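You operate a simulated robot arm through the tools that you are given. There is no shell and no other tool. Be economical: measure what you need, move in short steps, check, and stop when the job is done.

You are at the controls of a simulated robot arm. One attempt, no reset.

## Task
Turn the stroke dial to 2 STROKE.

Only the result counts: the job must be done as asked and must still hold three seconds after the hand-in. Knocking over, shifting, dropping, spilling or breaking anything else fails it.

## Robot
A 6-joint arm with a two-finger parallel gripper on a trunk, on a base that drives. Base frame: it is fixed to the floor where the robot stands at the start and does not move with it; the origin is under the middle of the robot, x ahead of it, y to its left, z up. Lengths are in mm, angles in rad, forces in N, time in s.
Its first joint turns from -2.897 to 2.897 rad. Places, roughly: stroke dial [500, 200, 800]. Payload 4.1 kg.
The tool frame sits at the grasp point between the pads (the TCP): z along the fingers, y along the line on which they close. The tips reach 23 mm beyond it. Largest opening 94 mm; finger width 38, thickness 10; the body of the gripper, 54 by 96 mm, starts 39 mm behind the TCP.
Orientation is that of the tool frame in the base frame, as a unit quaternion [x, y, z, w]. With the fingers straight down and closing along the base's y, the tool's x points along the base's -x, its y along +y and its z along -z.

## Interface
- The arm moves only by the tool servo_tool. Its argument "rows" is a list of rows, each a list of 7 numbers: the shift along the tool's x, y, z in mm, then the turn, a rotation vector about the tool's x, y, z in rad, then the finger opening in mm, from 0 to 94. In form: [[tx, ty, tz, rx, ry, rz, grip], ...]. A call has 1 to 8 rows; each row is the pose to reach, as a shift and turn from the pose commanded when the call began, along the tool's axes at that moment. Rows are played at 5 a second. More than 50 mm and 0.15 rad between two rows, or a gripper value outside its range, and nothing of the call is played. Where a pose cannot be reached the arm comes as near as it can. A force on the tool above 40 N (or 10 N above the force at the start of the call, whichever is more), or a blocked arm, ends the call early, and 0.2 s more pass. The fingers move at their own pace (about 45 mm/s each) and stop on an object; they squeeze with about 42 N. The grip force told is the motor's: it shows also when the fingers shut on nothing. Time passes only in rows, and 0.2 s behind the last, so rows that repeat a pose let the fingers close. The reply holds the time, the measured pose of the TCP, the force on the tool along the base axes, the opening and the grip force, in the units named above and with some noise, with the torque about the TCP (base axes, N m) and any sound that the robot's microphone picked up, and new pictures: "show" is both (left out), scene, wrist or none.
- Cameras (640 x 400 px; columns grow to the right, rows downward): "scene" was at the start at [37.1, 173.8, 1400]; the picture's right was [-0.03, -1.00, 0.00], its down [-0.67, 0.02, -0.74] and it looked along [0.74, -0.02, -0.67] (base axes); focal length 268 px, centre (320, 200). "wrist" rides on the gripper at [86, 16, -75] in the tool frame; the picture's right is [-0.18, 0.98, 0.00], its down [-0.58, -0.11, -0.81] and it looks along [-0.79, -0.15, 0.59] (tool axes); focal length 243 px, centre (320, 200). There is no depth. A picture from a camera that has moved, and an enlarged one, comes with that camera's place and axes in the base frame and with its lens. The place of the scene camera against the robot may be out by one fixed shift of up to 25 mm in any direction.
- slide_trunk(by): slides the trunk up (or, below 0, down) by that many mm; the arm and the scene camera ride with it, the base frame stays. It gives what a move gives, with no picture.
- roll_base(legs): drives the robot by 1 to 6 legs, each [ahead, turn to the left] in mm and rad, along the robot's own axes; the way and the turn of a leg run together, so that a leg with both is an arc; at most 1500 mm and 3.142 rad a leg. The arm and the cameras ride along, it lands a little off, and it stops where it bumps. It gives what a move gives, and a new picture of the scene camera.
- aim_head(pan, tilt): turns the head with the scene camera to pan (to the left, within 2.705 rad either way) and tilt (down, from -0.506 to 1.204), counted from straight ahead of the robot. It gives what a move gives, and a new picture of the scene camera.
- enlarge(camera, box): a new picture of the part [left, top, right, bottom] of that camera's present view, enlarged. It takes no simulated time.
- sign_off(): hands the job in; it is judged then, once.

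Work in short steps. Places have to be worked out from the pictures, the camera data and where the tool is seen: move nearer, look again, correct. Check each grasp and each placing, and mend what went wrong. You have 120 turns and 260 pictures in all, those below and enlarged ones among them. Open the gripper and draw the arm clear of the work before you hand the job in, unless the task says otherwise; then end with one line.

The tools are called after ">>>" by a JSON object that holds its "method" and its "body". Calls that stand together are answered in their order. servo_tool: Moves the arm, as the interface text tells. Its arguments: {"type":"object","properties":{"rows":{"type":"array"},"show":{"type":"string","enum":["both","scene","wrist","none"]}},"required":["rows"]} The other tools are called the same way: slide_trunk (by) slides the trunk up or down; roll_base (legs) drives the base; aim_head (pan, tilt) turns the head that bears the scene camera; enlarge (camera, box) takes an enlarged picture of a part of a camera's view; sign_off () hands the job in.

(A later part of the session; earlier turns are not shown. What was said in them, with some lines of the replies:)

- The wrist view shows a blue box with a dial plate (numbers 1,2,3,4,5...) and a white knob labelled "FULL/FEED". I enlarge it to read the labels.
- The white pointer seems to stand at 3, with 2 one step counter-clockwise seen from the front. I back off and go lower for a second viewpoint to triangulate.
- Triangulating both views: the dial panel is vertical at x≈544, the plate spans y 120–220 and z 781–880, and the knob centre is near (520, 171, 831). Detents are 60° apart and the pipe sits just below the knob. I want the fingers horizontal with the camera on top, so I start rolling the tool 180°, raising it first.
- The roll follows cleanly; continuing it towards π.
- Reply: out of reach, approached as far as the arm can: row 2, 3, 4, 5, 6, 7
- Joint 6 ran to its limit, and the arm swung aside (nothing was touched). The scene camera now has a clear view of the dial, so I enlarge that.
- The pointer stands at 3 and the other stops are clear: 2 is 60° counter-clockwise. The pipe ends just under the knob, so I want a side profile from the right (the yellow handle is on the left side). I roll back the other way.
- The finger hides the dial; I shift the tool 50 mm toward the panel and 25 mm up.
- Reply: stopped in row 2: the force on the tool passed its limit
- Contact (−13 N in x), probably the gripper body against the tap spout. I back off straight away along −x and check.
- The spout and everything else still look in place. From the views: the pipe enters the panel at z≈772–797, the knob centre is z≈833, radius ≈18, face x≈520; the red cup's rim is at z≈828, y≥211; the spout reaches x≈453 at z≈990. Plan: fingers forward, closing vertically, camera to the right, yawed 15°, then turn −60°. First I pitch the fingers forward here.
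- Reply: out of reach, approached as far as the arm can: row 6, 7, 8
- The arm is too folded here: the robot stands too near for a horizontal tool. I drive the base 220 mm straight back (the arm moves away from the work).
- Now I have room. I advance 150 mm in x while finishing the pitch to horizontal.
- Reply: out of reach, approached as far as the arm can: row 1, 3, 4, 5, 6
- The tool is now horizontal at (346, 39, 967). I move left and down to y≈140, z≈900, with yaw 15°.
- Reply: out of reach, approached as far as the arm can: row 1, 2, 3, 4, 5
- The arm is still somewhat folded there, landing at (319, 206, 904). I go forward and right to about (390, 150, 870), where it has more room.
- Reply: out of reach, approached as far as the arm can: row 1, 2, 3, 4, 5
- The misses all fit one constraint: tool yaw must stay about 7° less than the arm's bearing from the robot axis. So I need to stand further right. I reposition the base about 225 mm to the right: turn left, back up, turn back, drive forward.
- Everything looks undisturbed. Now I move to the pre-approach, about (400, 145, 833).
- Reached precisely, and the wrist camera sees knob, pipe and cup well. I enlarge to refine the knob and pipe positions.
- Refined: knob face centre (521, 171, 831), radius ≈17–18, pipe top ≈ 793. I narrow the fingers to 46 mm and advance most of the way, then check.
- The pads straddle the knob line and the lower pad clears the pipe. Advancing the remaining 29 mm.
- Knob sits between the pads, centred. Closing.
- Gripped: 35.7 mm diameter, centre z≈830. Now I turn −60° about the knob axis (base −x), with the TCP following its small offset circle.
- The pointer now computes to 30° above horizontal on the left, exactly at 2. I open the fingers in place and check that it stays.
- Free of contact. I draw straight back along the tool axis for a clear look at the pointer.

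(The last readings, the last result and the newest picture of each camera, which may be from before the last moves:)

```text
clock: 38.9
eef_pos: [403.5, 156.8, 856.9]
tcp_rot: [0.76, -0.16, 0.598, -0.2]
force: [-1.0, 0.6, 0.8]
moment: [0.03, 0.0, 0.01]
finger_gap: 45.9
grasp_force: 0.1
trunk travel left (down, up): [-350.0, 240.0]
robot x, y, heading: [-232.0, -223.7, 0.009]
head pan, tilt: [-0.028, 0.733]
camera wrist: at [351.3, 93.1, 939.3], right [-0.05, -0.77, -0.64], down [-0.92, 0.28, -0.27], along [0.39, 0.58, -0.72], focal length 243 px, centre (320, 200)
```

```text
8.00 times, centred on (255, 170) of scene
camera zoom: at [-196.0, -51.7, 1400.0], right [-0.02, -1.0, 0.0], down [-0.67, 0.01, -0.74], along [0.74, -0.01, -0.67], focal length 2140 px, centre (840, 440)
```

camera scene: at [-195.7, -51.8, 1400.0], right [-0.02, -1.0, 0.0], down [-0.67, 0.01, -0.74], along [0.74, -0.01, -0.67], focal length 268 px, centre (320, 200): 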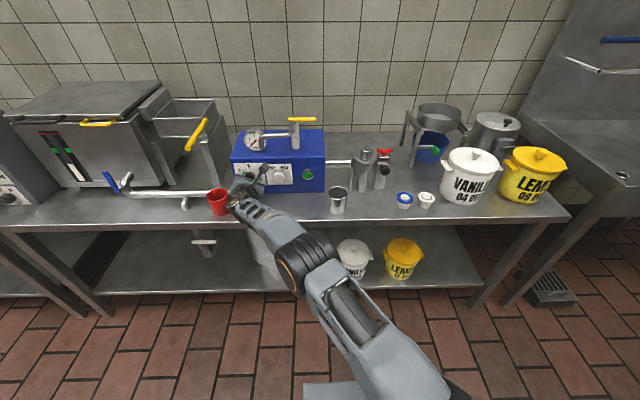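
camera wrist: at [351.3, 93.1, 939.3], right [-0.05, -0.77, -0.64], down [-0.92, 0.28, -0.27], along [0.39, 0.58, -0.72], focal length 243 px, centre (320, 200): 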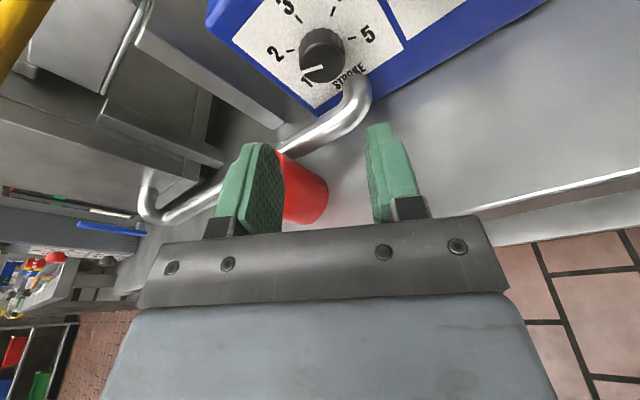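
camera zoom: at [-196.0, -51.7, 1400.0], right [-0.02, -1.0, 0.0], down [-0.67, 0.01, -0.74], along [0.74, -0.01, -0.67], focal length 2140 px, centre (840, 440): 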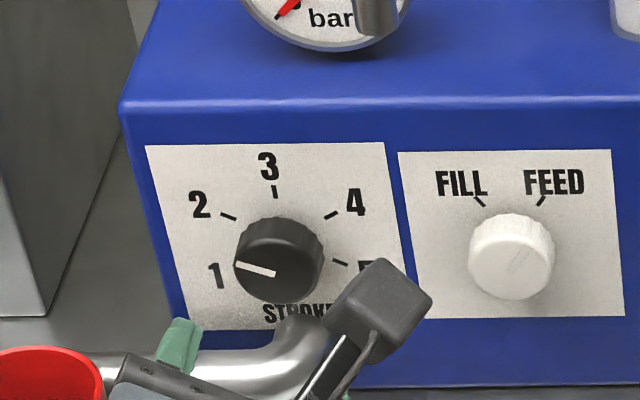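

The pointer sits on the left, but I need its precise angle; I enlarge the wrist view.

>>> {"method": "enlarge", "body": {"camera": "wrist", "box": [255, 0, 415, 100]}}

>>> {"method": "enlarge", "body": {"camera": "scene", "box": [235, 165, 267, 185]}}

```text
4.00 times, centred on (335, 50) of wrist
camera zoom: at [351.3, 93.1, 939.3], right [-0.05, -0.77, -0.64], down [-0.92, 0.28, -0.27], along [0.39, 0.58, -0.72], focal length 970 px, centre (260, 800)
```

zoom: 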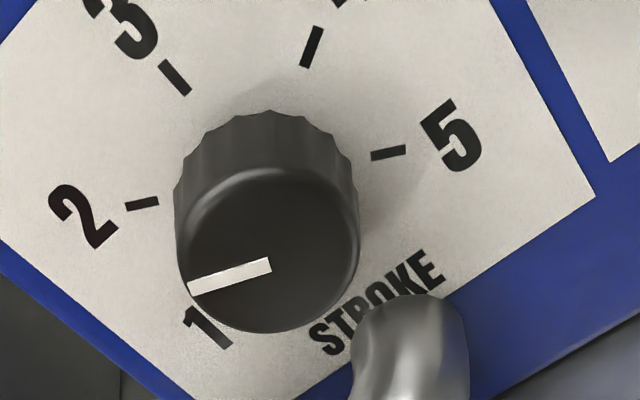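

```text
16.00 times, centred on (251, 175) of scene
camera zoom: at [-196.0, -51.7, 1400.0], right [-0.02, -1.0, 0.0], down [-0.67, 0.01, -0.74], along [0.74, -0.01, -0.67], focal length 4280 px, centre (1424, 600)
```

zoom: 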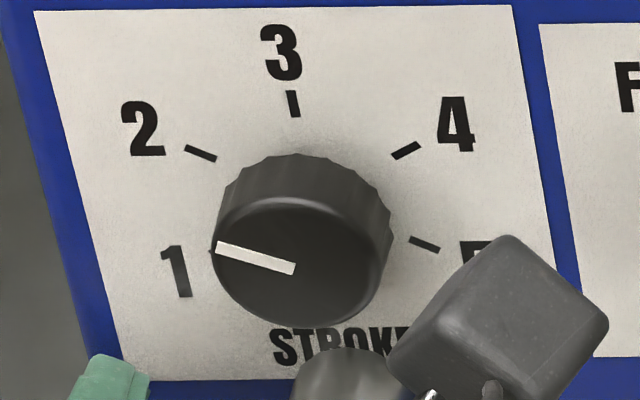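

The pointer reads ≈23° above horizontal, about 7° past the 2 mark; in the grip it read 30°. The command was ~2 mm off-centre, so a pad dragged the knob on release. I go back in with a 2 mm centring correction.

>>> {"method": "servo_tool", "body": {"rows": [[0, 2, 35, 0, 0, 0, 46], [0, 2, 70, 0, 0, 0, 46], [0, 2, 90, 0, 0, 0, 46], [0, 2, 109, 0, 0, 0, 46], [0, 2, 109, 0, 0, 0, 46]], "show": "wrist"}}

>>> {"method": "servo_tool", "body": {"rows": [[0, 0, 0, 0, 0, 0, 40], [0, 0, 0, 0, 0, 0, 34], [0, 0, 0, 0, 0, 0, 25]], "show": "none"}}

>>> {"method": "enlarge", "body": {"camera": "wrist", "box": [240, 90, 400, 190]}}

```text
clock: 40.1
eef_pos: [510.3, 167.3, 835.3]
tcp_rot: [0.76, -0.159, 0.598, -0.2]
force: [0.3, -0.3, 0.1]
moment: [0.01, -0.01, 0.02]
finger_gap: 45.6
grasp_force: 0.1
trunk travel left (down, up): [-350.0, 240.0]
robot x, y, heading: [-231.4, -224.2, 0.008]
head pan, tilt: [-0.028, 0.733]
camera wrist: at [458.3, 104.3, 915.3], right [-0.05, -0.77, -0.64], down [-0.92, 0.28, -0.27], along [0.39, 0.58, -0.72], focal length 243 px, centre (320, 200)
```

wrist: 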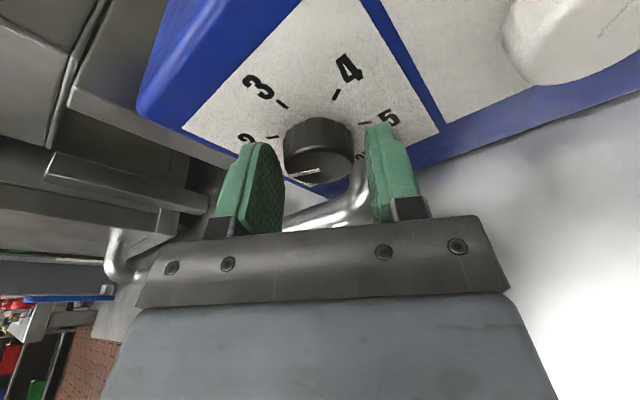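

```text
clock: 40.9
eef_pos: [511.1, 168.8, 833.4]
tcp_rot: [0.76, -0.159, 0.597, -0.201]
force: [2.1, 3.0, 0.9]
moment: [0.01, -0.11, 0.31]
finger_gap: 35.8
grasp_force: 45.3
trunk travel left (down, up): [-350.0, 240.0]
robot x, y, heading: [-230.5, -222.1, 0.011]
head pan, tilt: [-0.028, 0.733]
```

```text
4.00 times, centred on (320, 140) of wrist
camera zoom: at [458.0, 104.6, 915.6], right [-0.05, -0.77, -0.64], down [-0.92, 0.28, -0.27], along [0.39, 0.58, -0.72], focal length 970 px, centre (320, 440)
```

zoom: 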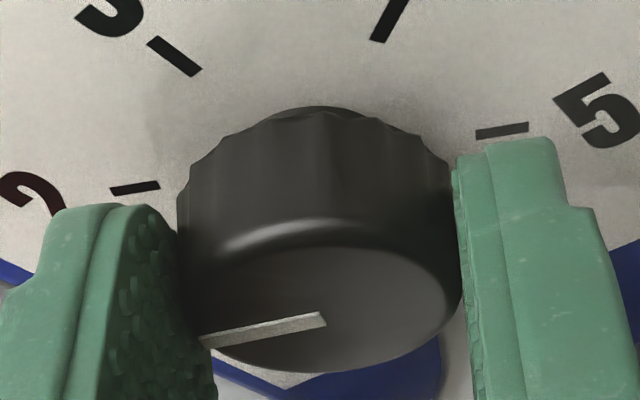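

Well centred this time (3 N). Pointer reads 24°; I turn back +0.12 rad and look while gripped.

>>> {"method": "servo_tool", "body": {"rows": [[0, 0.25, 0, 0.014, 0, 0.058, 25], [0, 0.5, 0, 0.028, 0, 0.117, 25], [0, 0.5, 0, 0.028, 0, 0.117, 25]], "show": "none"}}

>>> {"method": "servo_tool", "body": {"rows": [[0, 0, 0, 0, 0, 0, 38], [0, 0, 0, 0, 0, 0, 42], [0, 0, 0, 0, 0, 0, 46], [0, 0, 0, 0, 0, 0, 46]], "show": "none"}}

>>> {"method": "enlarge", "body": {"camera": "wrist", "box": [240, 90, 400, 190]}}

```text
clock: 41.7
eef_pos: [511.3, 167.8, 833.4]
tcp_rot: [0.746, -0.196, 0.587, -0.245]
force: [8.4, 6.2, 3.8]
moment: [0.0, 0.21, 0.77]
finger_gap: 35.4
grasp_force: 45.4
trunk travel left (down, up): [-350.0, 240.0]
robot x, y, heading: [-233.8, -222.9, 0.01]
head pan, tilt: [-0.028, 0.733]
```

```text
clock: 42.7
eef_pos: [511.3, 166.5, 832.5]
tcp_rot: [0.747, -0.195, 0.587, -0.245]
force: [-0.8, -0.4, 0.6]
moment: [0.01, 0.03, -0.01]
finger_gap: 46.0
grasp_force: 0.1
trunk travel left (down, up): [-350.0, 240.0]
robot x, y, heading: [-232.4, -222.1, 0.014]
head pan, tilt: [-0.028, 0.733]
```

```text
4.00 times, centred on (320, 140) of wrist
camera zoom: at [457.8, 94.2, 906.8], right [-0.05, -0.68, -0.73], down [-0.92, 0.31, -0.24], along [0.39, 0.66, -0.64], focal length 970 px, centre (320, 440)
```

zoom: 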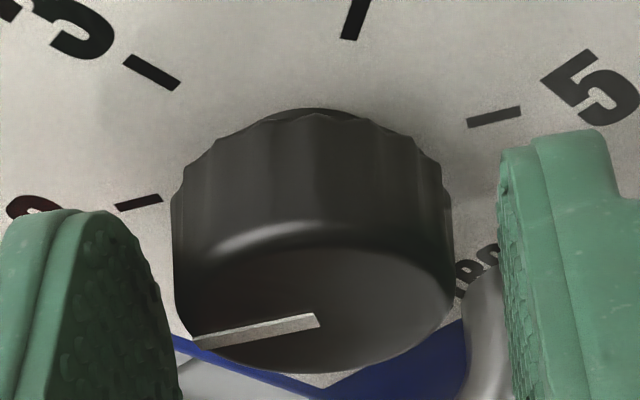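

The pointer now reads ≈31°, on the 2 mark, with fingers open. I retreat along the tool axis.

>>> {"method": "servo_tool", "body": {"rows": [[0, 0, -15, 0, 0, 0, 46], [0, 0, -40, 0, 0, 0, 46], [0, 0, -75, 0, 0, 0, 46], [0, 0, -110, 0, 0, 0, 46], [0, 0, -140, 0, 0, 0, 60], [0, 0, -140, 0, 0, 0, 60]], "show": "scene"}}

>>> {"method": "enlarge", "body": {"camera": "scene", "box": [235, 165, 267, 185]}}

>>> {"method": "enlarge", "body": {"camera": "wrist", "box": [255, 0, 415, 100]}}

```text
clock: 44.1
eef_pos: [374.3, 148.9, 860.4]
tcp_rot: [0.746, -0.196, 0.587, -0.245]
force: [0.6, -0.5, 0.0]
moment: [0.01, -0.01, 0.01]
finger_gap: 59.9
grasp_force: 0.0
trunk travel left (down, up): [-350.0, 240.0]
robot x, y, heading: [-232.3, -222.6, 0.005]
head pan, tilt: [-0.028, 0.733]
camera scene: at [-195.9, -51.6, 1400.0], right [-0.02, -1.0, 0.0], down [-0.67, 0.01, -0.74], along [0.74, -0.01, -0.67], focal length 268 px, centre (320, 200)
```

scene: 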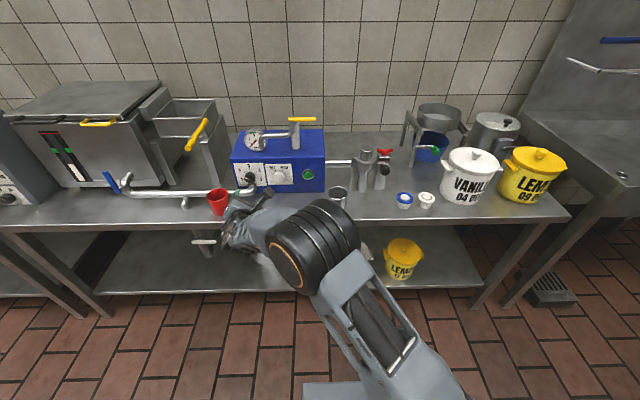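

```text
16.00 times, centred on (251, 175) of scene
camera zoom: at [-195.9, -51.6, 1400.0], right [-0.02, -1.0, 0.0], down [-0.67, 0.01, -0.74], along [0.74, -0.01, -0.67], focal length 4280 px, centre (1424, 600)
```

zoom: 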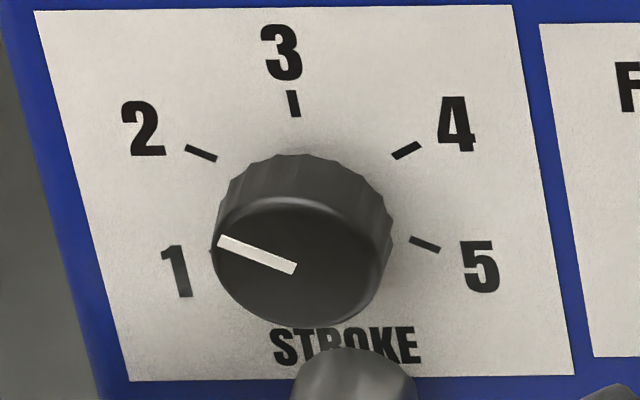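

```text
4.00 times, centred on (335, 50) of wrist
camera zoom: at [320.9, 75.0, 933.7], right [-0.05, -0.68, -0.73], down [-0.92, 0.31, -0.24], along [0.39, 0.66, -0.64], focal length 970 px, centre (260, 800)
```

zoom: 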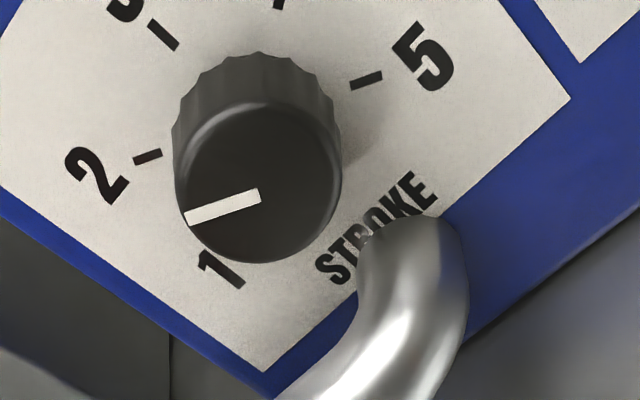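

The pointer is now parallel with the 2 tick, the arm is clear with the fingers open, and everything else stands where it did. Handing in.

>>> {"method": "sign_off", "body": {}}

```text
The job is handed in.
```

The stroke dial is set to 2: the pointer lines up with the 2 mark, and the gripper is open and drawn back. The arm lightly bumped something near the tap spout (about 13 N) while I was positioning it, but the pictures show nothing moved.
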